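You operate a simulated robot arm through the tools that you are given. There is no shell and no other tool.

The job below is to be done with a simulated two-armed robot. You get a single attempt, and the scene is never put back.

Task
Stop the grey cabinet's run, set it to the white sign's current and run again.
Fine: blue switch off while you set it, on again before the green button.

Only the result counts: the job must be done as asked and must still hold three seconds after the hand-in. Knocking over, shifting, dropping, spilling or breaking anything else fails it.

Robot
Two 7-joint arms with two-finger parallel grippers on one trunk that stands fixed in place. Base frame: the origin is at the foot of the trunk, x ahead of it, y to its left, z up. Lengths are in m, angles in rad, forces in N, time in s.
The left shoulder is at [0.02, 0.17, 1.328], the right one opposite. With the tool pointing down near the work surface each hand reaches from about 0.2 to 0.68 m from the base axis, measured 20 degrees to its own side. Payload 3.8 kg a hand.
The tool frame of a hand sits at the grasp point between the pads (the TCP): z along the fingers, y along the line on which they close. The tips reach 0.03 m beyond it. Largest opening 0.11 m; finger width 0.02, thickness 0.01; the body of the gripper, 0.048 by 0.112 m, starts 0.055 m behind the TCP.
Orientation is told as [roll, pitch, yaw] about the base's x, y, z axes, in that order, counted from this pose: with the fingers straight down and closing along the base's y, the tool's x points along the base's -x, its y along +y and its z along -z.

Tools
- The arms move only by the tool arm_command. It takes "left_plan", "right_plan" or both (then of equal length, played together; a hand with none holds still); each is a list of rows, each a list of 3 entries, a list of its own where there are three numbers: the turn, a rotation vector about the tool's x, y, z in rad, then the shift along the tool's x, y, z in m, then the finger opening in m, from 0 to 0.11. In form: [[[wx, wy, wz], [x, y, z], jaw], ...]. A call has 1 to 20 rows; each row shifts and turns the commanded pose from where the row before left it, along the tool's axes as they then stand. Rows are played at 5 a second. More than 0.05 m and 0.15 rad between two rows, or a gripper value outside its range, and nothing of the call is played. A pose out of reach is approached as far as the arm can. The call stops where the force on the tool passes 40 N (or 10 N more than at its start, if that is more) or the arm is blocked; 0.2 s more then pass. Each finger travels about 0.072 m/s and halts on what it meets, pressing with about 37 N; the grip force reading is that of the motor and also rises with nothing between the fingers. The clock runs only during rows and for 0.2 s after the last one: add rows that do not move to give the fingers time. The reply holds the time, the measured pose of the TCP, the force on the tool along the base axes, the opening and the grip force, in the units named above and with some noise, with the torque about the TCP (base axes, N m) and any sound that the robot's microphone picked up.
- Cameras (640 x 400 px; columns grow to the right, rows downward): "scene" is now at [0.099, 0.0396, 1.4827]; the picture's right is [0.44, -0.90, 0.00], its down [-0.48, -0.24, -0.85] and it looks along [0.76, 0.38, -0.53] (base axes); focal length 351 px, centre (320, 200). "left" rides on the left gripper at [0.073, -0.017, -0.103] in its tool frame; the picture's right is [0.23, 0.97, 0.00], its down [-0.76, 0.18, -0.62] and it looks along [-0.61, 0.14, 0.78] (tool axes); focal length 222 px, centre (320, 200). "right" rides on the right gripper at [0.072, 0.017, -0.103] in its tool frame; the picture's right is [-0.23, 0.97, 0.00], its down [-0.76, -0.18, -0.62] and it looks along [-0.61, -0.14, 0.78] (tool axes); focal length 222 px, centre (320, 200). There is no depth. A picture from a camera that has moved, and an enlarged one, comes with that camera's place and axes in the base frame and with its lens.
- grab_frame(camera): a new picture of that camera. No time passes.
- move_column(by): moves the trunk up (or, below 0, down) by that many m; the arms and the scene camera ride with it, the base frame stays. It gives what a move gives, with no picture.
- aim_head(pan, tilt): turns the head with the scene camera to pan (to the left, within 1.396 rad either way) and tilt (down, from -0.506 to 1.204), counted from straight ahead of the robot. It gives what a move gives.
- zoom(camera, box): a new picture of the part [left, top, right, bottom] of that camera's present view, enlarged. No time passes.
- job_done(): hands the job in; it is judged then, once.

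Nothing tells you positions but the pictures and the camera data. Unless the task says otherwise, let go and move clear before handing in.

The tools are called as name(argument=value, ...) on one line, values as JSON. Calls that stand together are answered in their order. arm_command: Moves the arms, as the interface text tells. Its arguments: {"type":"object","properties":{"left_plan":{"type":"array","items":{"type":"array"}},"right_plan":{"type":"array","items":{"type":"array"}}},"required":[]} The other tools are called the same way: move_column (by) moves the trunk up or down; aim_head (pan, tilt) turns the head that bears the scene camera; grab_frame (camera) takes a picture; zoom (camera, box) takes an enlarged picture of a part of a camera's view; job_done () hands the job in.

At the start:

```text
time: 0.0
left_ee_pos: [0.3397, 0.4289, 1.2582]
left_orientation: [-0.001, -0.002, 0.001]
left_wrist_force: [-0.2, 0.2, 0.3]
left_ft_torque: [0.01, 0.0, -0.03]
left_finger_gap: 0.1099
left_grasp_force: 0.0
right_ee_pos: [0.4191, 0.0554, 1.2531]
right_orientation: [0.001, 0.001, 0.001]
right_wrist_force: [-0.6, 0.0, 0.2]
right_ft_torque: [0.02, 0.0, 0.02]
right_finger_gap: 0.11
right_grasp_force: 0.2
trunk travel left (down, up): [-0.425, 0.145]
head pan, tilt (commanded): [0.461, 0.562]
```

scene: 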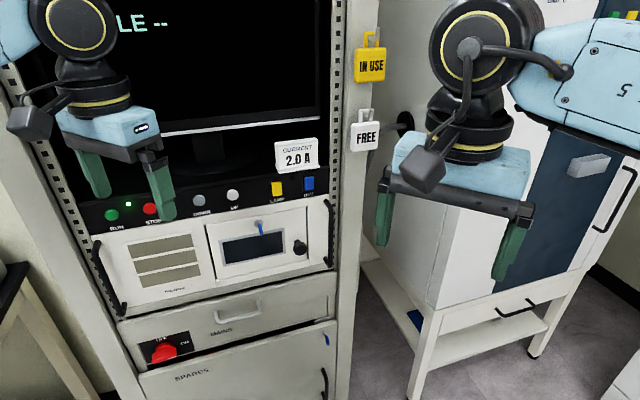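
right: 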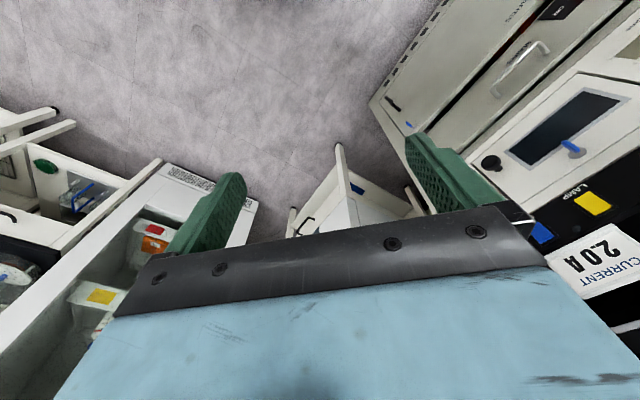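
left: 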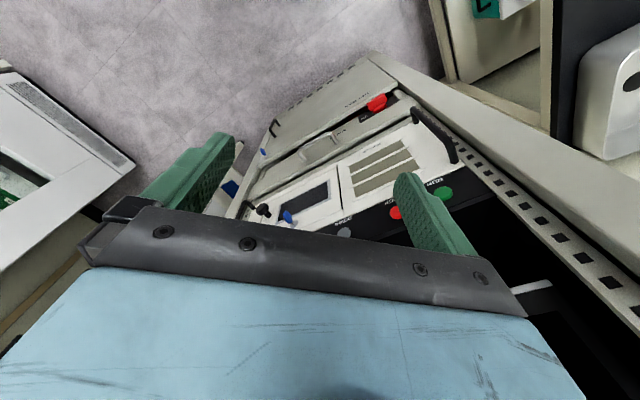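

I see a grey rack cabinet with a row of buttons (RUN, STOP, ...), a panel with a knob and blue switch below, and a white sign reading "CURRENT 2.0 A". I'll look closer before moving.

zoom(camera="scene", box=[80, 160, 360, 335])

zoom(camera="scene", box=[200, 160, 340, 280])

zoom(camera="scene", box=[0, 0, 340, 180])

zoom(camera="scene", box=[80, 280, 360, 400])

zoom(camera="left", box=[220, 80, 480, 240])

zoom(camera="right", box=[440, 60, 640, 300])

```text
2.29 times, centred on (220, 248) of scene
camera zoom: at [0.099, 0.0396, 1.4827], right [0.44, -0.9, 0.0], down [-0.48, -0.24, -0.85], along [0.76, 0.38, -0.53], focal length 802 px, centre (549, 91)
```

zoom: 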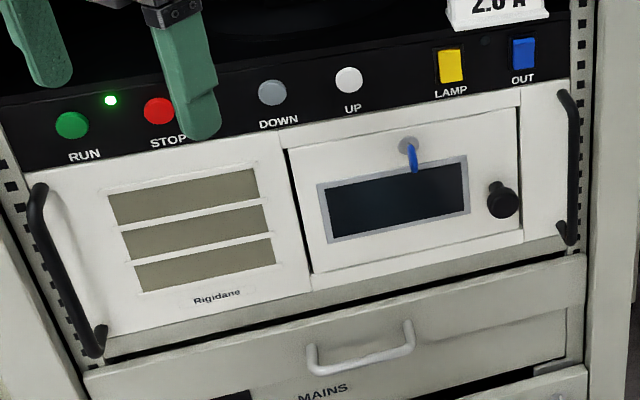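

```text
3.33 times, centred on (270, 220) of scene
camera zoom: at [0.099, 0.0396, 1.4827], right [0.44, -0.9, 0.0], down [-0.48, -0.24, -0.85], along [0.76, 0.38, -0.53], focal length 1170 px, centre (487, 133)
```

zoom: 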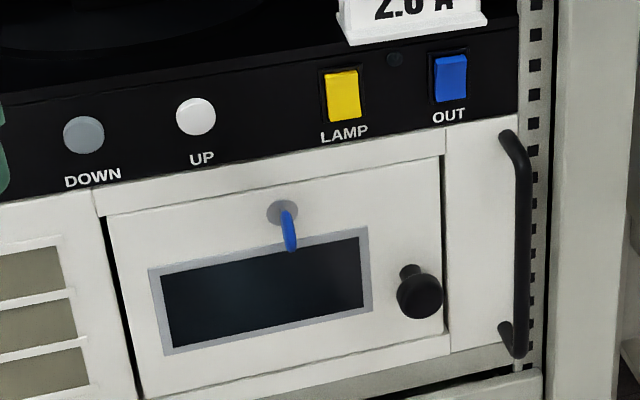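

```text
1.88 times, centred on (170, 90) of scene
camera zoom: at [0.099, 0.0396, 1.4827], right [0.44, -0.9, 0.0], down [-0.48, -0.24, -0.85], along [0.76, 0.38, -0.53], focal length 661 px, centre (602, 407)
```

zoom: 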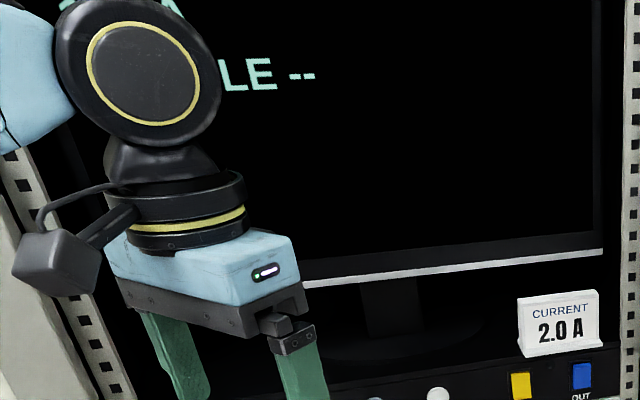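

```text
2.29 times, centred on (220, 340) of scene
camera zoom: at [0.099, 0.0396, 1.4827], right [0.44, -0.9, 0.0], down [-0.48, -0.24, -0.85], along [0.76, 0.38, -0.53], focal length 802 px, centre (549, -120)
```

zoom: 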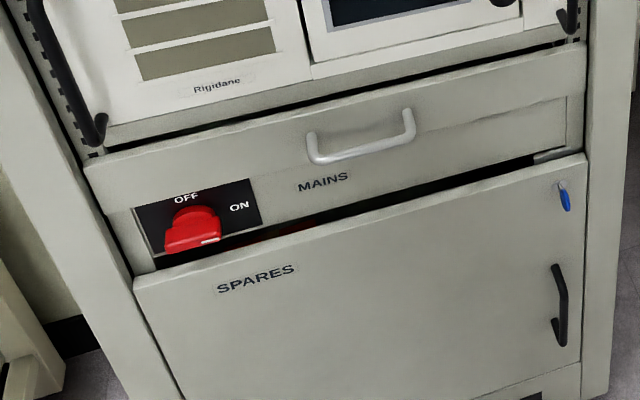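

```text
2.46 times, centred on (350, 160) of left
camera zoom: at [0.2681, 0.4113, 1.3626], right [-0.23, 0.97, 0.0], down [0.76, 0.18, 0.62], along [0.61, 0.14, -0.78], focal length 547 px, centre (246, 298)
```

zoom: 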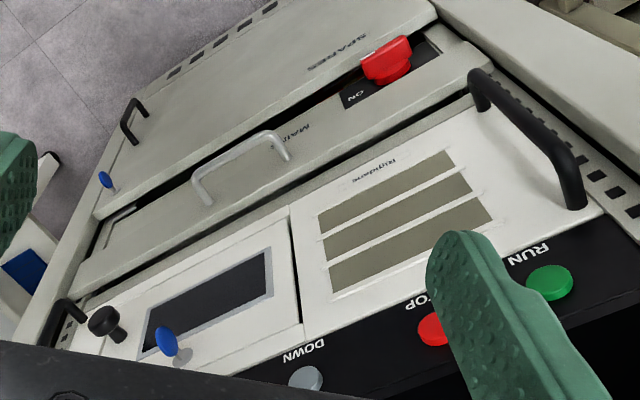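

```text
1.67 times, centred on (540, 180) of right
camera zoom: at [0.3456, 0.0723, 1.356], right [0.23, 0.97, 0.0], down [0.76, -0.18, 0.62], along [0.61, -0.14, -0.78], focal length 370 px, centre (-47, 233)
```

zoom: 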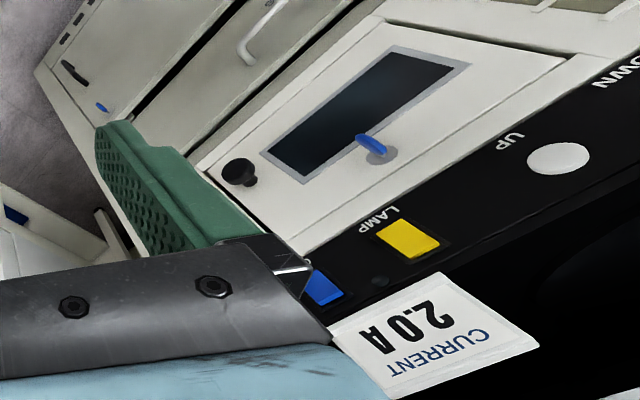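

The monitor readout is partly hidden by the arm, and the blue "OUT" rocker looks like the blue switch. I'll turn the head to read the whole screen and check the surroundings.

aim_head(pan=0.55, tilt=0.1)

grab_frame(camera="scene")

aim_head(pan=-0.4, tilt=0.45)

grab_frame(camera="scene")

aim_head(pan=1.3, tilt=0.5)

grab_frame(camera="scene")

```text
time: 0.9
left_ee_pos: [0.339, 0.4294, 1.2604]
left_orientation: [-0.001, -0.001, 0.003]
left_wrist_force: [0.9, -1.1, -0.5]
left_ft_torque: [-0.01, 0.03, -0.03]
left_finger_gap: 0.1099
left_grasp_force: 0.0
right_ee_pos: [0.4178, 0.0536, 1.254]
right_orientation: [-0.001, -0.001, 0.001]
right_wrist_force: [-1.0, 0.2, 0.3]
right_ft_torque: [0.0, 0.0, 0.01]
right_finger_gap: 0.1101
right_grasp_force: 0.1
trunk travel left (down, up): [-0.425, 0.145]
head pan, tilt (commanded): [0.55, 0.099]
```

```text
taken
camera scene: at [0.0973, 0.048, 1.5253], right [0.52, -0.85, 0.0], down [-0.09, -0.05, -0.99], along [0.85, 0.52, -0.1], focal length 351 px, centre (320, 200)
```

scene: 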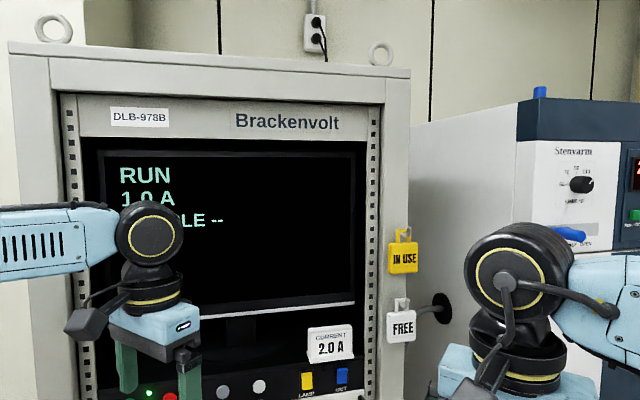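

```text
time: 2.1
left_ee_pos: [0.3386, 0.4298, 1.2591]
left_orientation: [-0.001, -0.001, 0.002]
left_wrist_force: [0.5, 0.1, -0.1]
left_ft_torque: [-0.03, -0.02, 0.01]
left_finger_gap: 0.11
left_grasp_force: 0.1
right_ee_pos: [0.4175, 0.0545, 1.2536]
right_orientation: [0.0, -0.001, 0.0]
right_wrist_force: [-0.3, -0.3, 0.5]
right_ft_torque: [-0.03, 0.03, 0.01]
right_finger_gap: 0.1101
right_grasp_force: 0.1
trunk travel left (down, up): [-0.425, 0.145]
head pan, tilt (commanded): [-0.4, 0.45]
```

```text
taken
camera scene: at [0.1035, -0.0359, 1.4928], right [-0.39, -0.92, 0.0], down [-0.4, 0.17, -0.9], along [0.83, -0.35, -0.43], focal length 351 px, centre (320, 200)
```

scene: 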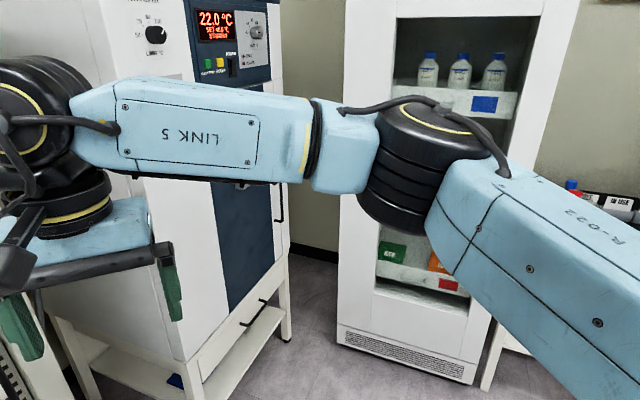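

```text
time: 3.9
left_ee_pos: [0.3392, 0.4278, 1.2587]
left_orientation: [-0.001, -0.002, 0.002]
left_wrist_force: [0.2, -0.6, -0.6]
left_ft_torque: [0.0, 0.01, -0.02]
left_finger_gap: 0.1101
left_grasp_force: 0.1
right_ee_pos: [0.4183, 0.0556, 1.2538]
right_orientation: [-0.001, 0.0, -0.001]
right_wrist_force: [-0.6, 0.6, 0.6]
right_ft_torque: [0.03, -0.01, 0.01]
right_finger_gap: 0.11
right_grasp_force: 0.1
trunk travel left (down, up): [-0.425, 0.145]
head pan, tilt (commanded): [1.3, 0.499]
```

```text
taken
camera scene: at [0.0431, 0.0875, 1.4883], right [0.96, -0.27, 0.0], down [-0.13, -0.46, -0.88], along [0.23, 0.85, -0.48], focal length 351 px, centre (320, 200)
```

scene: 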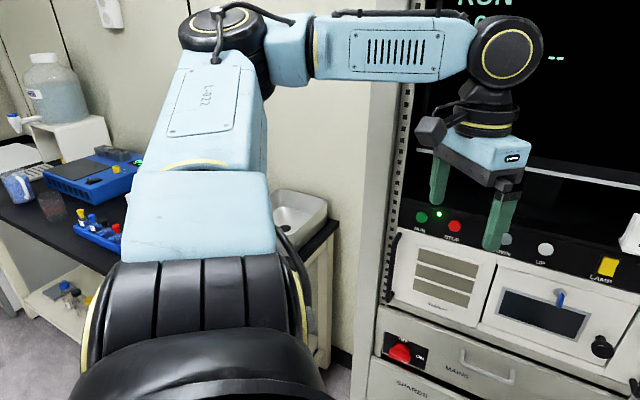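

The screen reads "RUN 1.0 A". From the views I take the button strip to be at z ≈ 1.11, running from RUN (0.41, 0.62) to the OUT rocker (0.685, 0.36), with its inward normal at about (0.69, 0.72, 0). I'll move the right hand aside, bring the left hand in front with fingers closed, and yaw it square to the panel.

arm_command(left_plan=[[[0, 0, 0], [-0.0275, -0.015, 0.0125], 0.08], [[0, 0, 0], [-0.0275, -0.015, 0.0125], 0.05], [[0, 0, 0], [-0.0275, -0.015, 0.0125], 0.02], [[0, 0, 0], [-0.0275, -0.015, 0.0125], 0], [[0, 0, -0.1352], [0, 0, 0], 0], [[0, 0, -0.1352], [0, 0, 0], 0], [[0, 0, -0.1352], [0, 0, 0], 0], [[0, 0, -0.1352], [0, 0, 0], 0], [[0, 0, -0.1352], [0, 0, 0], 0], [[0, 0, -0.1352], [0, 0, 0], 0]], right_plan=[[[0, 0, 0], [0.0125, -0.04, 0], 0.11], [[0, 0, 0], [0.0125, -0.04, 0], 0.11], [[0, 0, 0], [0.0125, -0.04, 0], 0.11], [[0, 0, 0], [0.0125, -0.04, 0], 0.11], [[0, 0, 0], [0, 0, 0], 0.11], [[0, 0, 0], [0, 0, 0], 0.11], [[0, 0, 0], [0, 0, 0], 0.11], [[0, 0, 0], [0, 0, 0], 0.11], [[0, 0, 0], [0, 0, 0], 0.11], [[0, 0, 0], [0, 0, 0], 0.11]])

aim_head(pan=0.6, tilt=0.4)

grab_frame(camera="left")

grab_frame(camera="scene")

```text
time: 6.1
left_ee_pos: [0.4495, 0.3704, 1.2081]
left_orientation: [-0.001, -0.001, 0.816]
left_wrist_force: [0.6, 0.1, -0.2]
left_ft_torque: [0.0, 0.0, -0.02]
left_finger_gap: 0.0
left_grasp_force: 36.8
right_ee_pos: [0.3685, -0.1045, 1.2534]
right_orientation: [0.002, 0.001, 0.0]
right_wrist_force: [-0.1, -1.0, 0.0]
right_ft_torque: [-0.01, 0.0, -0.01]
right_finger_gap: 0.1097
right_grasp_force: 0.1
trunk travel left (down, up): [-0.425, 0.145]
head pan, tilt (commanded): [1.3, 0.499]
```

```text
time: 7.1
left_ee_pos: [0.4494, 0.3688, 1.2096]
left_orientation: [0.0, 0.001, 0.815]
left_wrist_force: [-0.3, -0.5, -0.1]
left_ft_torque: [-0.03, 0.03, -0.01]
left_finger_gap: 0.0
left_grasp_force: 37.1
right_ee_pos: [0.3695, -0.1048, 1.2536]
right_orientation: [0.0, 0.001, 0.0]
right_wrist_force: [0.5, 0.1, -0.2]
right_ft_torque: [0.01, 0.03, 0.01]
right_finger_gap: 0.1101
right_grasp_force: 0.0
trunk travel left (down, up): [-0.425, 0.145]
head pan, tilt (commanded): [0.6, 0.4]
```

```text
taken
camera left: at [0.413, 0.3043, 1.3125], right [-0.86, 0.5, 0.0], down [0.39, 0.68, 0.62], along [0.31, 0.54, -0.78], focal length 222 px, centre (320, 200)
```

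left: 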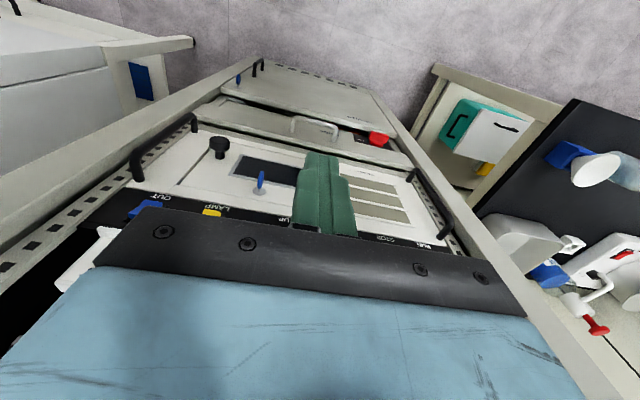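

```text
taken
camera scene: at [0.0952, 0.0522, 1.4974], right [0.57, -0.82, 0.0], down [-0.32, -0.22, -0.92], along [0.76, 0.52, -0.39], focal length 351 px, centre (320, 200)
```

scene: 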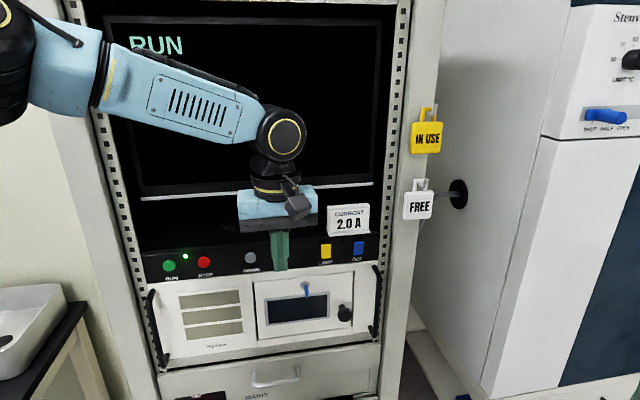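

The left hand is yawed square to the panel, roughly in front of UP and about 0.15 m off. Next I'll pitch it so the fingers point horizontally at the strip.

arm_command(left_plan=[[[0, -0.1428, 0], [0, 0, 0], 0], [[0, -0.1428, 0], [0, 0, 0], 0], [[0, -0.1428, 0], [0, 0, 0], 0], [[0, -0.1428, 0], [0, 0, 0], 0], [[0, -0.1428, 0], [0, 0, 0], 0], [[0, -0.1428, 0], [0, 0, 0], 0], [[0, -0.1428, 0], [0, 0, 0], 0], [[0, -0.1428, 0], [0, 0, 0], 0], [[0, -0.1428, 0], [0, 0, 0], 0], [[0, -0.1428, 0], [0, 0, 0], 0], [[0, -0.1428, 0], [0, 0, 0], 0], [[0, 0, 0], [0, 0, 0], 0]])

grab_frame(camera="left")

grab_frame(camera="scene")

```text
time: 9.7
left_ee_pos: [0.4482, 0.3697, 1.2092]
left_orientation: [-2.554, -1.567, -2.915]
left_wrist_force: [0.4, -0.3, 0.0]
left_ft_torque: [0.01, 0.03, -0.01]
left_finger_gap: 0.0004
left_grasp_force: 37.0
right_ee_pos: [0.3687, -0.104, 1.2535]
right_orientation: [0.001, -0.001, 0.002]
right_wrist_force: [0.5, 0.0, 0.7]
right_ft_torque: [0.0, 0.0, -0.03]
right_finger_gap: 0.1098
right_grasp_force: 0.1
trunk travel left (down, up): [-0.425, 0.145]
head pan, tilt (commanded): [0.6, 0.4]
```

```text
taken
camera left: at [0.391, 0.2818, 1.1369], right [-0.71, 0.67, -0.23], down [-0.56, -0.33, 0.76], along [0.43, 0.67, 0.61], focal length 222 px, centre (320, 200)
```

left: 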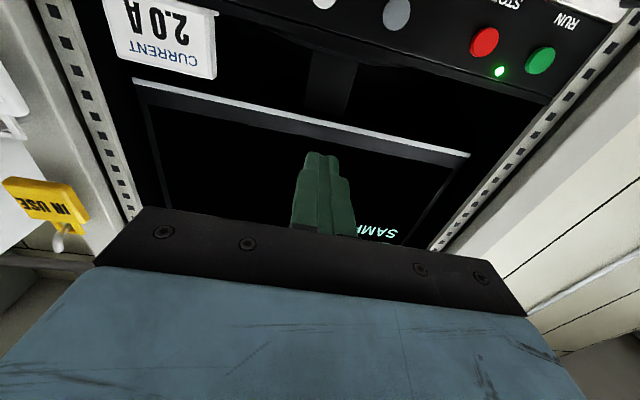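

```text
taken
camera scene: at [0.0949, 0.0519, 1.4975], right [0.57, -0.82, 0.0], down [-0.32, -0.22, -0.92], along [0.76, 0.52, -0.39], focal length 351 px, centre (320, 200)
```

scene: 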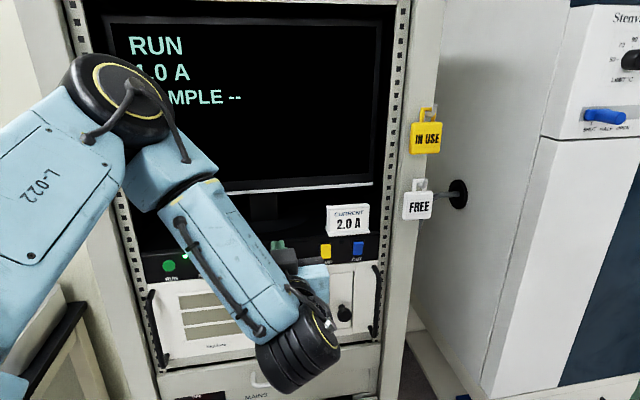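

The screen reads "RUN / 1.0 A / SAMPLE --", and triangulating again agrees with my earlier figures: STOP ≈ (0.453, 0.578, 1.114). I'll move in stages to a stand-off in front of STOP.

arm_command(left_plan=[[[0, 0, 0], [0.019, 0.0278, 0], 0], [[0, 0, 0], [0.019, 0.0278, 0], 0], [[0, 0, 0], [0.019, 0.0278, 0.005], 0]])

grab_frame(camera="scene")

grab_frame(camera="left")

```text
time: 10.5
left_ee_pos: [0.3925, 0.4341, 1.1533]
left_orientation: [-1.042, -1.571, 1.856]
left_wrist_force: [-0.4, 0.8, 0.3]
left_ft_torque: [0.0, -0.04, -0.05]
left_finger_gap: 0.0
left_grasp_force: 37.1
right_ee_pos: [0.3693, -0.1027, 1.2542]
right_orientation: [-0.001, 0.001, 0.0]
right_wrist_force: [0.5, -0.4, 0.1]
right_ft_torque: [-0.04, 0.01, -0.02]
right_finger_gap: 0.1101
right_grasp_force: 0.1
trunk travel left (down, up): [-0.425, 0.145]
head pan, tilt (commanded): [0.6, 0.4]
```

```text
taken
camera scene: at [0.0949, 0.0531, 1.4974], right [0.57, -0.82, 0.0], down [-0.32, -0.22, -0.92], along [0.76, 0.52, -0.39], focal length 351 px, centre (320, 200)
```

scene: 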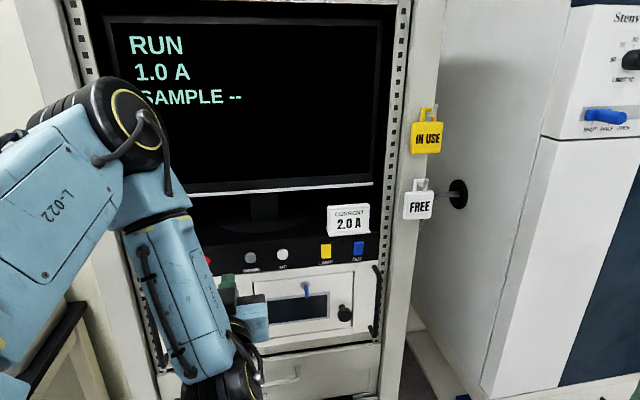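

```text
taken
camera left: at [0.3354, 0.3452, 1.0803], right [-0.71, 0.67, -0.23], down [-0.56, -0.33, 0.76], along [0.43, 0.67, 0.61], focal length 222 px, centre (320, 200)
```

left: 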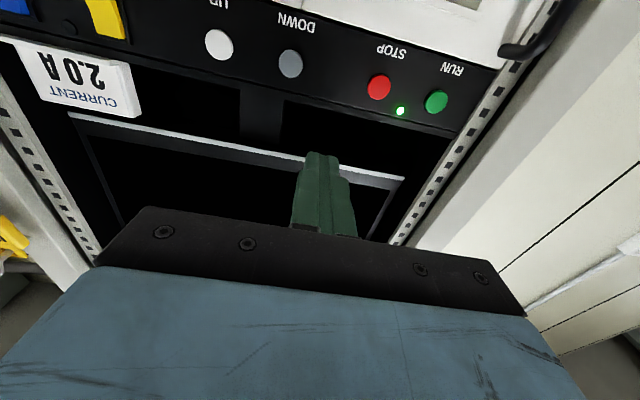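

The path is clear and the screen is in view. Continuing to just in front of STOP.

arm_command(left_plan=[[[0, 0, 0], [0.0197, 0.0273, 0], 0], [[0, 0, 0], [0.0197, 0.0273, 0], 0], [[0, 0, 0], [0, 0, 0.02], 0], [[0, 0, 0], [0, 0, 0.02], 0], [[0, 0, 0], [0, 0, 0], 0]])

grab_frame(camera="left")

grab_frame(camera="scene")

```text
time: 11.7
left_ee_pos: [0.383, 0.5035, 1.1242]
left_orientation: [2.832, -1.569, -2.02]
left_wrist_force: [0.3, -0.2, 0.0]
left_ft_torque: [-0.01, 0.02, 0.06]
left_finger_gap: 0.0
left_grasp_force: 36.9
left hand out of reach, approached as far as the arm can: row 2
right_ee_pos: [0.3689, -0.1044, 1.2534]
right_orientation: [0.001, -0.001, 0.001]
right_wrist_force: [0.4, -0.3, 0.4]
right_ft_torque: [-0.01, 0.01, -0.01]
right_finger_gap: 0.1098
right_grasp_force: 0.1
trunk travel left (down, up): [-0.425, 0.145]
head pan, tilt (commanded): [0.6, 0.4]
```

```text
taken
camera left: at [0.3254, 0.4153, 1.0515], right [-0.71, 0.67, -0.23], down [-0.56, -0.33, 0.76], along [0.43, 0.67, 0.61], focal length 222 px, centre (320, 200)
```

left: 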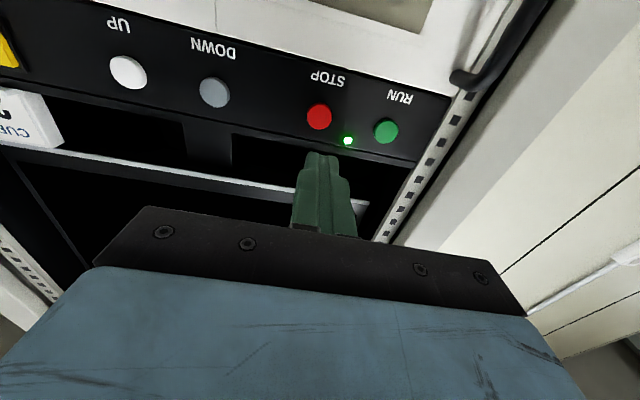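

```text
taken
camera scene: at [0.0956, 0.0516, 1.4974], right [0.57, -0.82, 0.0], down [-0.32, -0.22, -0.92], along [0.76, 0.52, -0.39], focal length 351 px, centre (320, 200)
```

scene: 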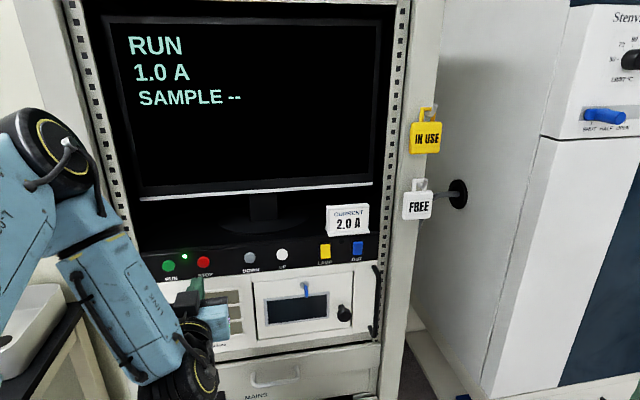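

The tip is in front of STOP: about 0.10 m TCP-to-panel, laterally aligned, and roughly 9 mm high. I'll lower it slightly and advance most of the way.

arm_command(left_plan=[[[0, 0, 0], [0, -0.001, 0.02], 0], [[0, 0, 0], [0.005, -0.001, 0.015], 0], [[0, 0, 0], [0.004, 0, 0.01], 0], [[0, 0, 0], [0, 0, 0], 0]])

grab_frame(camera="left")

zoom(camera="scene", box=[120, 200, 320, 325])

```text
time: 12.7
left_ee_pos: [0.4133, 0.5337, 1.113]
left_orientation: [-0.202, -1.57, 1.017]
left_wrist_force: [-0.7, -0.4, 0.0]
left_ft_torque: [0.01, 0.0, -0.02]
left_finger_gap: 0.0
left_grasp_force: 37.3
right_ee_pos: [0.3689, -0.1036, 1.253]
right_orientation: [0.001, -0.001, 0.001]
right_wrist_force: [0.2, 0.3, 0.4]
right_ft_torque: [-0.02, 0.0, 0.01]
right_finger_gap: 0.1098
right_grasp_force: 0.1
trunk travel left (down, up): [-0.425, 0.145]
head pan, tilt (commanded): [0.6, 0.4]
```

```text
taken
camera left: at [0.357, 0.4467, 1.0414], right [-0.71, 0.67, -0.23], down [-0.56, -0.33, 0.76], along [0.43, 0.67, 0.61], focal length 222 px, centre (320, 200)
```

left: 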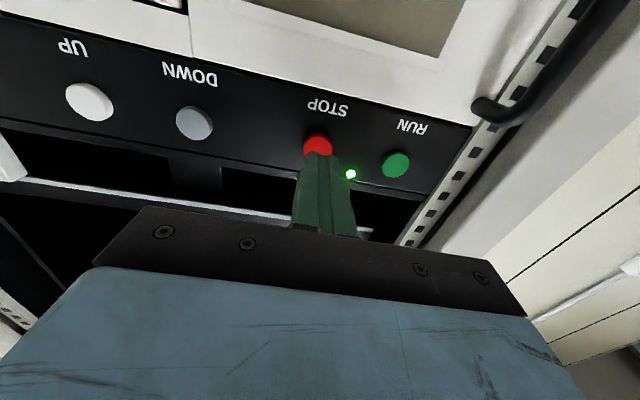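

```text
3.20 times, centred on (220, 262) of scene
camera zoom: at [0.0949, 0.0523, 1.4975], right [0.57, -0.82, 0.0], down [-0.32, -0.22, -0.92], along [0.76, 0.52, -0.39], focal length 1123 px, centre (640, 0)
```

zoom: 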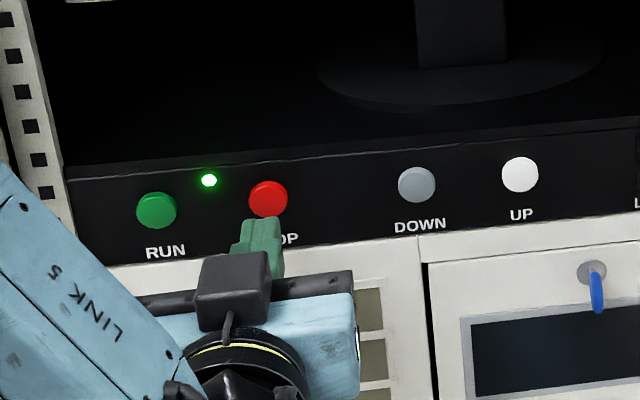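

The tip is lined up with STOP, about 2 cm short of the button face. I'll advance slowly and watch the force and sounds.

arm_command(left_plan=[[[0, 0, 0], [0.001, 0, 0.005], 0], [[0, 0, 0], [0.001, 0, 0.005], 0], [[0, 0, 0], [0, 0, 0.004], 0], [[0, 0, 0], [0, 0, 0.003], 0]])

zoom(camera="left", box=[240, 80, 440, 205])

grab_frame(camera="scene")

```text
time: 13.7
left_ee_pos: [0.4265, 0.5457, 1.111]
left_orientation: [-1.731, -1.571, 2.543]
left_wrist_force: [-0.3, -0.9, 0.3]
left_ft_torque: [0.01, 0.01, 0.01]
left_finger_gap: 0.0
left_grasp_force: 37.0
right_ee_pos: [0.3681, -0.1043, 1.2536]
right_orientation: [-0.001, -0.001, 0.0]
right_wrist_force: [-0.1, 0.1, 0.8]
right_ft_torque: [0.02, -0.03, 0.03]
right_finger_gap: 0.1101
right_grasp_force: 0.1
trunk travel left (down, up): [-0.425, 0.145]
head pan, tilt (commanded): [0.6, 0.4]
```

```text
3.20 times, centred on (340, 142) of left
camera zoom: at [0.3691, 0.4584, 1.0396], right [-0.71, 0.67, -0.23], down [-0.56, -0.33, 0.76], along [0.43, 0.67, 0.61], focal length 711 px, centre (256, 384)
```

zoom: 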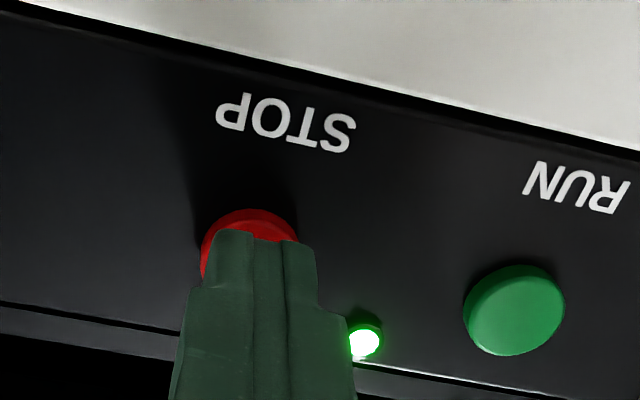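

```text
taken
camera scene: at [0.0953, 0.0521, 1.4974], right [0.57, -0.82, 0.0], down [-0.32, -0.22, -0.92], along [0.76, 0.52, -0.39], focal length 351 px, centre (320, 200)
```

scene: 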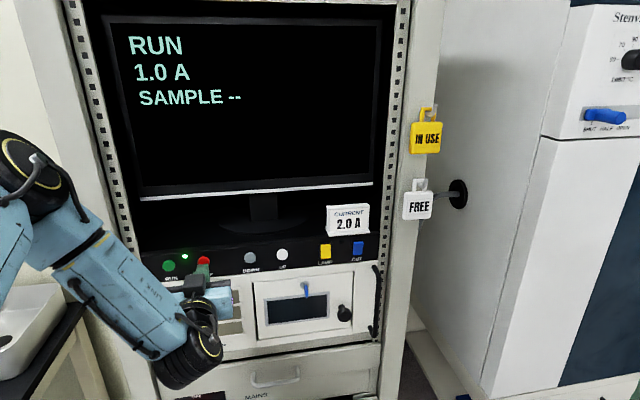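

The tip is almost touching STOP and well centred. Pressing in with small steps.

arm_command(left_plan=[[[0, 0, 0], [0.001, -0.001, 0.003], 0], [[0, 0, 0], [0, 0, 0.003], 0], [[0, 0, 0], [0, 0, 0.002], 0]])

grab_frame(camera="scene")

zoom(camera="left", box=[240, 80, 440, 205])

```text
time: 14.5
left_ee_pos: [0.4319, 0.5509, 1.111]
left_orientation: [0.005, -1.568, 0.809]
left_wrist_force: [-1.5, -1.4, -2.0]
left_ft_torque: [-0.01, 0.0, -0.01]
left_finger_gap: 0.0
left_grasp_force: 37.3
right_ee_pos: [0.3689, -0.1037, 1.2547]
right_orientation: [-0.001, 0.0, 0.001]
right_wrist_force: [0.4, 0.5, -0.4]
right_ft_torque: [-0.03, -0.02, 0.06]
right_finger_gap: 0.1102
right_grasp_force: 0.1
trunk travel left (down, up): [-0.425, 0.145]
head pan, tilt (commanded): [0.6, 0.4]
heard: click
```

```text
taken
camera scene: at [0.0951, 0.0521, 1.4974], right [0.57, -0.82, 0.0], down [-0.32, -0.22, -0.92], along [0.76, 0.52, -0.39], focal length 351 px, centre (320, 200)
```

scene: 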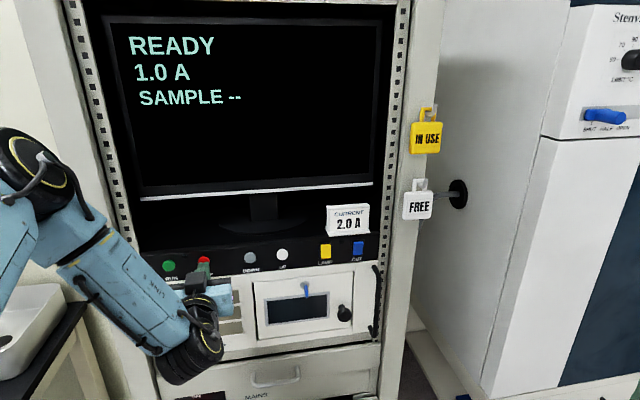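

```text
3.20 times, centred on (340, 142) of left
camera zoom: at [0.3748, 0.4637, 1.0387], right [-0.71, 0.67, -0.23], down [-0.56, -0.33, 0.76], along [0.43, 0.67, 0.61], focal length 711 px, centre (256, 384)
```

zoom: 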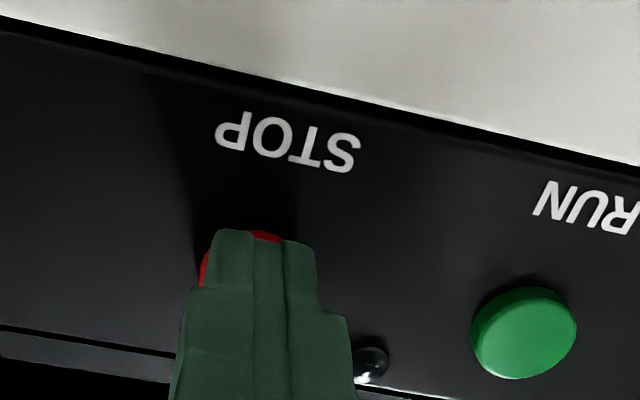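

The click was heard and the screen now reads READY 1.0 A, so STOP worked. I'll back off and slide along the strip to the blue OUT rocker.

arm_command(left_plan=[[[0, 0, 0], [0, 0, -0.025], 0], [[0, 0, 0], [0, 0, -0.03], 0], [[0, 0, 0], [0, -0.035, -0.005], 0], [[0, 0, 0], [0, -0.04, -0.005], 0], [[0, 0, 0], [0, -0.04, -0.005], 0], [[0, 0, 0], [0, -0.04, -0.005], 0], [[0, 0, 0], [0, -0.04, 0], 0], [[0, 0, 0], [0, -0.04, 0], 0], [[0, 0, 0], [0, -0.035, 0], 0], [[0, 0, 0], [0, 0, 0], 0]])

grab_frame(camera="left")

grab_frame(camera="scene")

```text
time: 16.7
left_ee_pos: [0.544, 0.3669, 1.2098]
left_orientation: [-0.048, -1.571, 0.859]
left_wrist_force: [0.1, -0.5, -0.5]
left_ft_torque: [0.0, 0.01, 0.02]
left_finger_gap: 0.0001
left_grasp_force: 37.4
left hand out of reach, approached as far as the arm can: row 3, 4, 5, 6, 7, 8, 9
right_ee_pos: [0.3688, -0.104, 1.2524]
right_orientation: [-0.002, -0.002, -0.002]
right_wrist_force: [-1.4, 0.3, -0.3]
right_ft_torque: [-0.01, -0.04, -0.04]
right_finger_gap: 0.11
right_grasp_force: 0.0
trunk travel left (down, up): [-0.425, 0.145]
head pan, tilt (commanded): [0.6, 0.4]
```

```text
taken
camera left: at [0.4877, 0.2792, 1.1383], right [-0.71, 0.67, -0.23], down [-0.56, -0.33, 0.76], along [0.44, 0.67, 0.61], focal length 222 px, centre (320, 200)
```

left: 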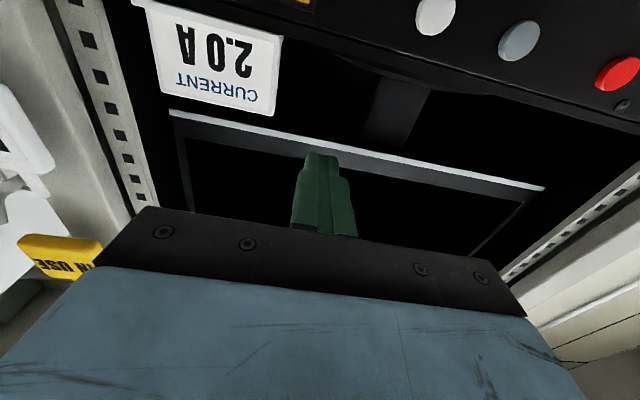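

```text
taken
camera scene: at [0.0952, 0.0522, 1.4974], right [0.57, -0.82, 0.0], down [-0.32, -0.22, -0.92], along [0.76, 0.52, -0.39], focal length 351 px, centre (320, 200)
```

scene: 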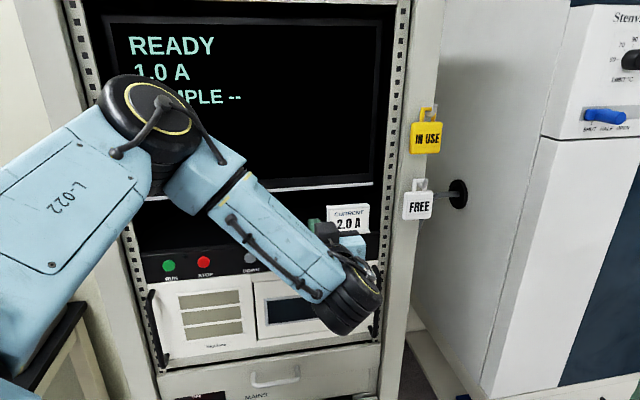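

The arm couldn't hold the low height here and drifted up to z ≈ 1.21, about 6 cm off the panel and clear of the sign. Lowering the trunk should restore reach, so I'll take it down 0.10 m and recheck.

move_column(by=-0.1)

grab_frame(camera="left")

grab_frame(camera="scene")

grab_frame(camera="right")

```text
time: 18.1
left_ee_pos: [0.5446, 0.3667, 1.1095]
left_orientation: [-0.281, -1.568, 1.092]
left_wrist_force: [0.4, 0.1, -0.5]
left_ft_torque: [-0.02, 0.01, -0.02]
left_finger_gap: 0.0
left_grasp_force: 37.4
right_ee_pos: [0.368, -0.1044, 1.1535]
right_orientation: [0.0, 0.0, 0.0]
right_wrist_force: [0.4, 0.4, 1.1]
right_ft_torque: [0.0, 0.0, 0.02]
right_finger_gap: 0.1099
right_grasp_force: 0.0
trunk travel left (down, up): [-0.325, 0.245]
head pan, tilt (commanded): [0.6, 0.4]
```

```text
taken
camera left: at [0.4875, 0.2794, 1.0382], right [-0.71, 0.67, -0.23], down [-0.56, -0.33, 0.76], along [0.44, 0.67, 0.61], focal length 222 px, centre (320, 200)
```

left: 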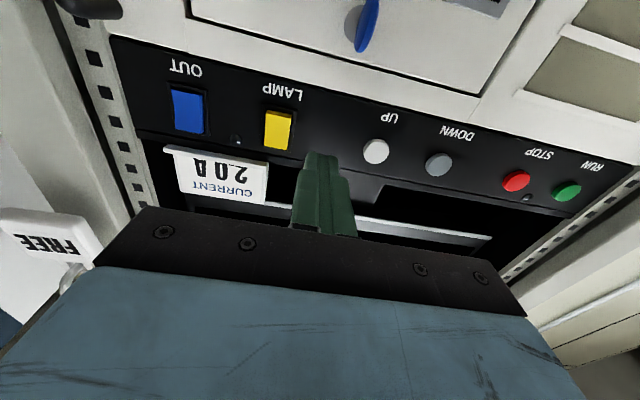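

```text
taken
camera scene: at [0.0951, 0.0522, 1.3975], right [0.57, -0.82, 0.0], down [-0.32, -0.22, -0.92], along [0.76, 0.52, -0.39], focal length 351 px, centre (320, 200)
```

scene: 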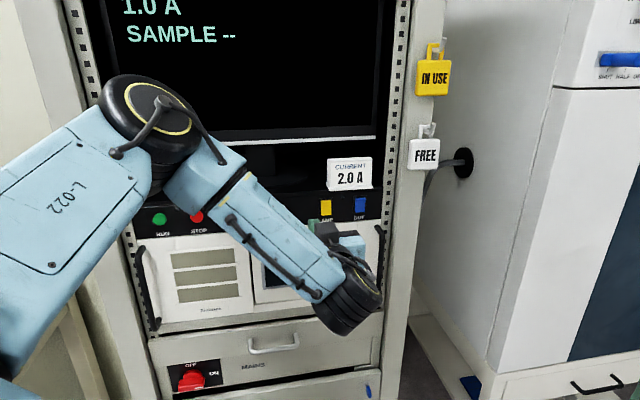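

```text
taken
camera right: at [0.2958, -0.0869, 1.2567], right [0.23, 0.97, 0.0], down [0.76, -0.18, 0.62], along [0.61, -0.14, -0.78], focal length 222 px, centre (320, 200)
```

right: 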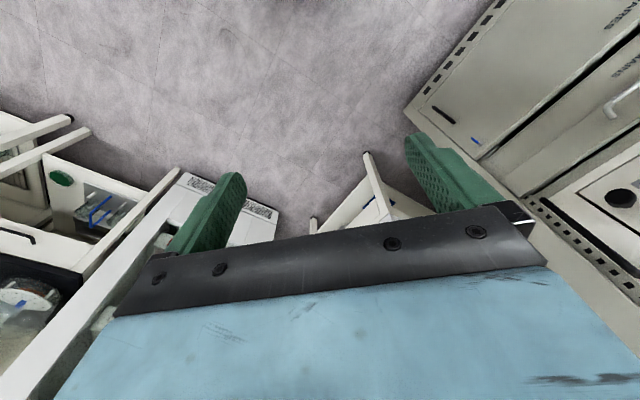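

Now the hand is level with the strip again at z ≈ 1.11, with all controls visible. I'll zoom in on the rockers to see which half stands out.

zoom(camera="left", box=[130, 40, 330, 165])

zoom(camera="scene", box=[290, 140, 400, 250])

```text
3.20 times, centred on (230, 102) of left
camera zoom: at [0.4875, 0.2794, 1.0382], right [-0.71, 0.67, -0.23], down [-0.56, -0.33, 0.76], along [0.44, 0.67, 0.61], focal length 711 px, centre (608, 512)
```

zoom: 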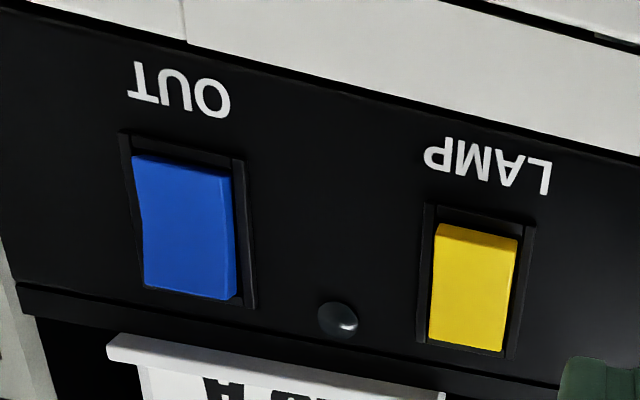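

```text
3.64 times, centred on (345, 195) of scene
camera zoom: at [0.0951, 0.0522, 1.3975], right [0.57, -0.82, 0.0], down [-0.32, -0.22, -0.92], along [0.76, 0.52, -0.39], focal length 1276 px, centre (229, 218)
```

zoom: 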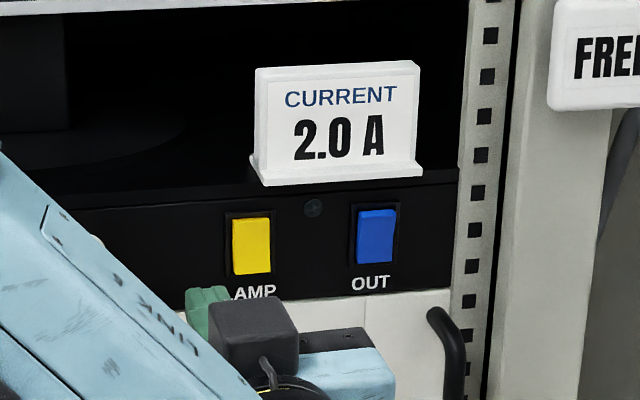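

zoom(camera="scene", box=[312, 190, 376, 230])

zoom(camera="left", box=[160, 75, 224, 140])

zoom(camera="left", box=[250, 95, 314, 160])

```text
10.00 times, centred on (344, 210) of scene
camera zoom: at [0.0951, 0.0522, 1.3975], right [0.57, -0.82, 0.0], down [-0.32, -0.22, -0.92], along [0.76, 0.52, -0.39], focal length 3510 px, centre (80, 100)
```

zoom: 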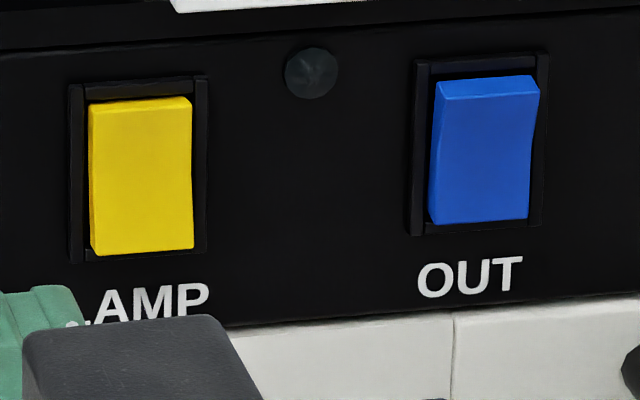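

```text
6.15 times, centred on (192, 108) of left
camera zoom: at [0.4875, 0.2794, 1.0382], right [-0.71, 0.67, -0.23], down [-0.56, -0.33, 0.76], along [0.44, 0.67, 0.61], focal length 1367 px, centre (1108, 769)
```

zoom: 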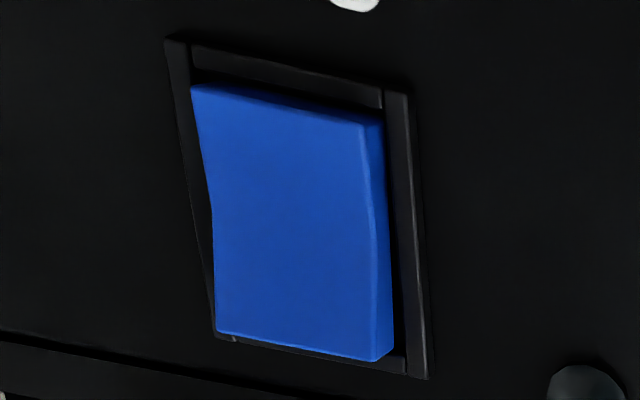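

```text
6.15 times, centred on (282, 128) of left
camera zoom: at [0.4875, 0.2794, 1.0382], right [-0.71, 0.67, -0.23], down [-0.56, -0.33, 0.76], along [0.44, 0.67, 0.61], focal length 1367 px, centre (554, 646)
```

zoom: 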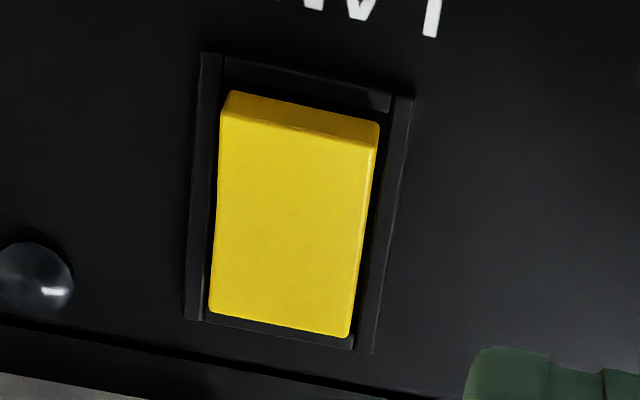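

Blue OUT has its top half proud and bottom pressed (on), while LAMP is the opposite. Pressing the top half of blue should switch it off; I place the rocker centre at about (0.672, 0.349, 1.1145), so I'll line up with its upper half.

arm_command(left_plan=[[[0.035, 0, 0], [-0.004, 0, 0], 0], [[0, 0, 0], [-0.004, -0.034, 0], 0], [[0, 0, 0], [-0.0035, -0.034, 0], 0], [[0, 0, 0], [0, -0.034, 0], 0], [[0, 0, 0], [0, 0, 0.02], 0], [[0, 0, 0], [0, 0, 0], 0]])

zoom(camera="left", box=[200, 60, 440, 210])

grab_frame(camera="scene")

```text
time: 19.5
left_ee_pos: [0.5964, 0.3511, 1.1616]
left_orientation: [0.08, -1.568, 0.696]
left_wrist_force: [0.9, -0.3, 0.3]
left_ft_torque: [0.01, 0.0, 0.01]
left_finger_gap: 0.0
left_grasp_force: 36.8
left hand out of reach, approached as far as the arm can: row 2, 3, 4
right_ee_pos: [0.3681, -0.1048, 1.1534]
right_orientation: [0.001, -0.001, 0.0]
right_wrist_force: [0.1, -0.9, 0.5]
right_ft_torque: [-0.02, 0.02, -0.01]
right_finger_gap: 0.1099
right_grasp_force: 0.0
trunk travel left (down, up): [-0.325, 0.245]
head pan, tilt (commanded): [0.6, 0.4]
```

```text
2.67 times, centred on (320, 135) of left
camera zoom: at [0.5364, 0.266, 1.0896], right [-0.68, 0.69, -0.23], down [-0.57, -0.31, 0.76], along [0.46, 0.65, 0.61], focal length 592 px, centre (320, 373)
```

zoom: 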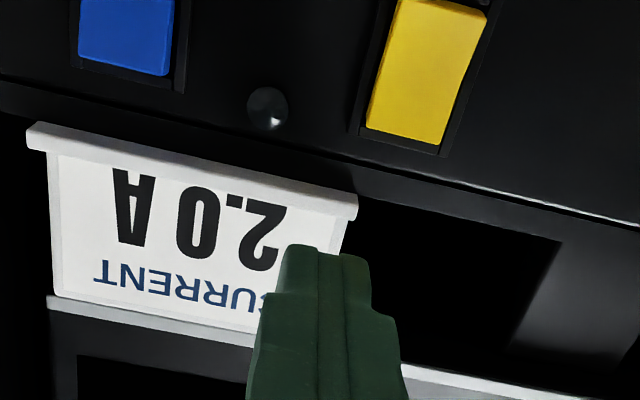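

```text
taken
camera scene: at [0.0951, 0.0518, 1.3975], right [0.57, -0.82, 0.0], down [-0.32, -0.22, -0.92], along [0.76, 0.52, -0.39], focal length 351 px, centre (320, 200)
```

scene: 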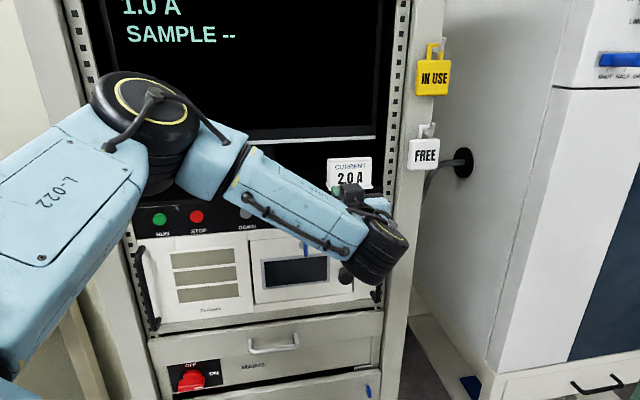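

The left arm can't point straight at OUT from this side; it drifted up again and now sits just in front of the sign without touching. I'll back the left hand away and park it on the left, then use the right arm for OUT.

arm_command(left_plan=[[[0, 0, 0], [0, 0.01, -0.02], 0], [[0, 0, 0], [0, 0.02, -0.02], 0], [[0, 0, 0], [0.005, 0.03, -0.01], 0], [[0, 0, 0], [0.01, 0.03, 0], 0], [[0, 0, 0], [0.01, 0.03, 0], 0], [[0, 0, 0], [0.01, 0.03, 0], 0], [[0, 0, 0], [0, 0.03, 0], 0], [[0, 0, 0], [0, 0, 0], 0]])

grab_frame(camera="left")

grab_frame(camera="scene")

```text
time: 21.3
left_ee_pos: [0.4367, 0.4432, 1.1268]
left_orientation: [0.185, -1.569, 0.591]
left_wrist_force: [-0.9, 0.4, -0.3]
left_ft_torque: [-0.02, -0.02, 0.01]
left_finger_gap: 0.0
left_grasp_force: 37.3
right_ee_pos: [0.3686, -0.1042, 1.1535]
right_orientation: [0.0, 0.002, 0.0]
right_wrist_force: [0.3, 1.1, -0.4]
right_ft_torque: [-0.01, -0.01, -0.01]
right_finger_gap: 0.1101
right_grasp_force: 0.0
trunk travel left (down, up): [-0.325, 0.245]
head pan, tilt (commanded): [0.6, 0.4]
```

```text
taken
camera left: at [0.3752, 0.358, 1.0547], right [-0.68, 0.69, -0.23], down [-0.57, -0.31, 0.76], along [0.46, 0.65, 0.61], focal length 222 px, centre (320, 200)
```

left: 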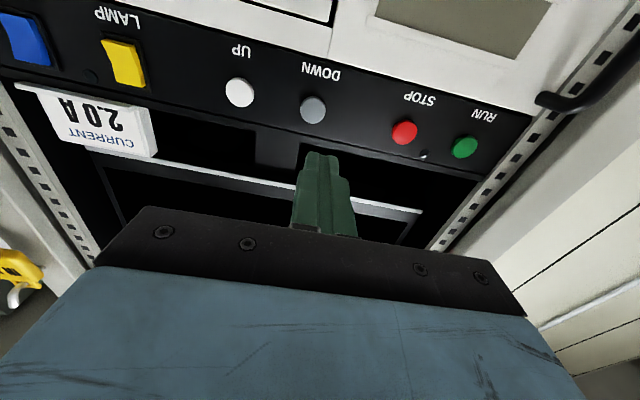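

```text
taken
camera scene: at [0.0959, 0.0518, 1.3974], right [0.57, -0.82, 0.0], down [-0.32, -0.22, -0.92], along [0.76, 0.52, -0.39], focal length 351 px, centre (320, 200)
```

scene: 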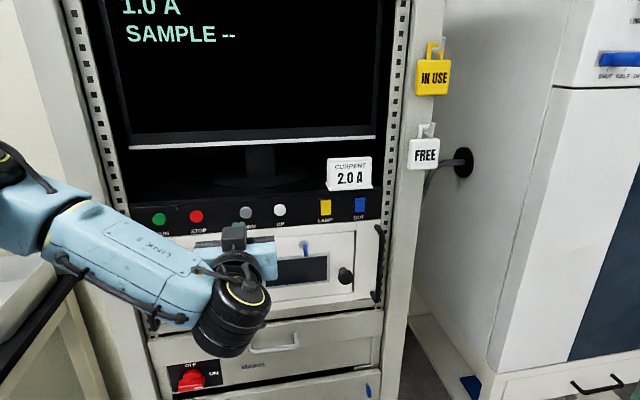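

The left hand is clear and the sign hasn't moved. Next I'll shift the left hand further left and bring the right hand, fingers closed, to about (0.52, 0.17, 1.20), yawed toward the panel.

arm_command(left_plan=[[[0, 0, 0], [0, 0.025, 0], 0], [[0, 0, 0], [0, 0.025, 0], 0], [[0, 0, 0], [0, 0.025, 0], 0], [[0, 0, 0], [0, 0, 0], 0], [[0, 0, 0], [0, 0, 0], 0], [[0, 0, 0], [0, 0, 0], 0], [[0, 0, 0], [0, 0, 0], 0], [[0, 0, 0], [0, 0, 0], 0], [[0, 0, 0], [0, 0, 0], 0], [[0, 0, 0], [0, 0, 0], 0], [[0, 0, 0], [0, 0, 0], 0], [[0, 0, 0], [0, 0, 0], 0], [[0, 0, 0], [0, 0, 0], 0]], right_plan=[[[0, 0, 0], [-0.0216, 0.0392, -0.0066], 0.08], [[0, 0, 0], [-0.0216, 0.0392, -0.0066], 0.05], [[0, 0, 0], [-0.0216, 0.0392, -0.0066], 0.02], [[0, 0, 0], [-0.0216, 0.0392, -0.0066], 0], [[0, 0, 0], [-0.0216, 0.0392, -0.0066], 0], [[0, 0, 0], [-0.0216, 0.0392, -0.0066], 0], [[0, 0, 0], [-0.0216, 0.0392, -0.0066], 0], [[0, 0, -0.13], [0, 0, 0], 0], [[0, 0, -0.13], [0, 0, 0], 0], [[0, 0, -0.13], [0, 0, 0], 0], [[0, 0, -0.13], [0, 0, 0], 0], [[0, 0, -0.13], [0, 0, 0], 0], [[0, 0, -0.13], [0, 0, 0], 0]])

grab_frame(camera="scene")

grab_frame(camera="right")

```text
time: 24.1
left_ee_pos: [0.381, 0.4978, 1.1254]
left_orientation: [-0.158, -1.568, 0.937]
left_wrist_force: [-0.5, 1.0, -0.2]
left_ft_torque: [-0.01, 0.01, 0.03]
left_finger_gap: 0.0001
left_grasp_force: 37.1
right_ee_pos: [0.4926, 0.1259, 1.19]
right_orientation: [-0.001, -0.001, 0.784]
right_wrist_force: [-0.2, 0.2, -0.2]
right_ft_torque: [0.02, -0.05, -0.04]
right_finger_gap: 0.0002
right_grasp_force: 37.0
right hand out of reach, approached as far as the arm can: row 6, 7
trunk travel left (down, up): [-0.325, 0.245]
head pan, tilt (commanded): [0.6, 0.4]
```

```text
taken
camera scene: at [0.0953, 0.052, 1.3974], right [0.57, -0.82, 0.0], down [-0.32, -0.22, -0.92], along [0.76, 0.52, -0.39], focal length 351 px, centre (320, 200)
```

scene: 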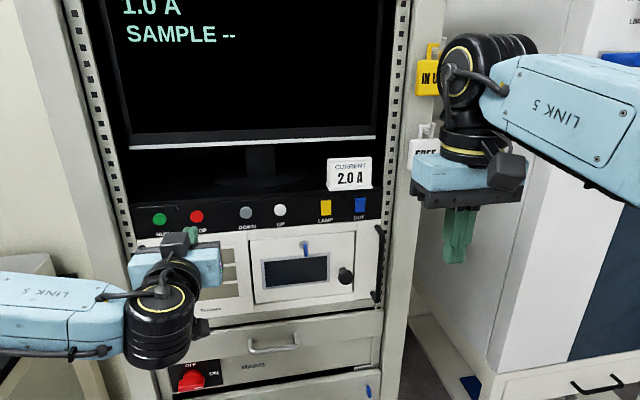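

```text
taken
camera right: at [0.4294, 0.0872, 1.2931], right [-0.53, 0.85, 0.0], down [0.67, 0.41, 0.62], along [0.53, 0.33, -0.78], focal length 222 px, centre (320, 200)
```

right: 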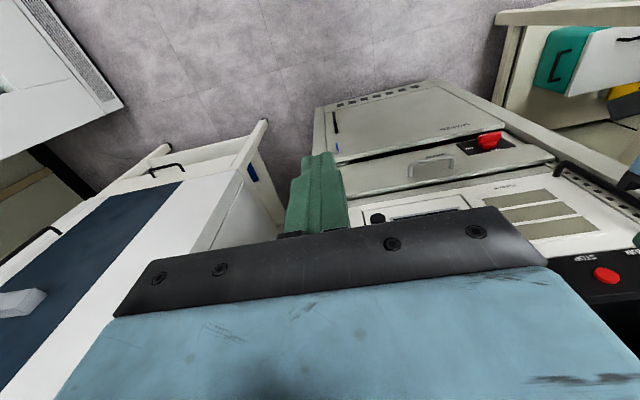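

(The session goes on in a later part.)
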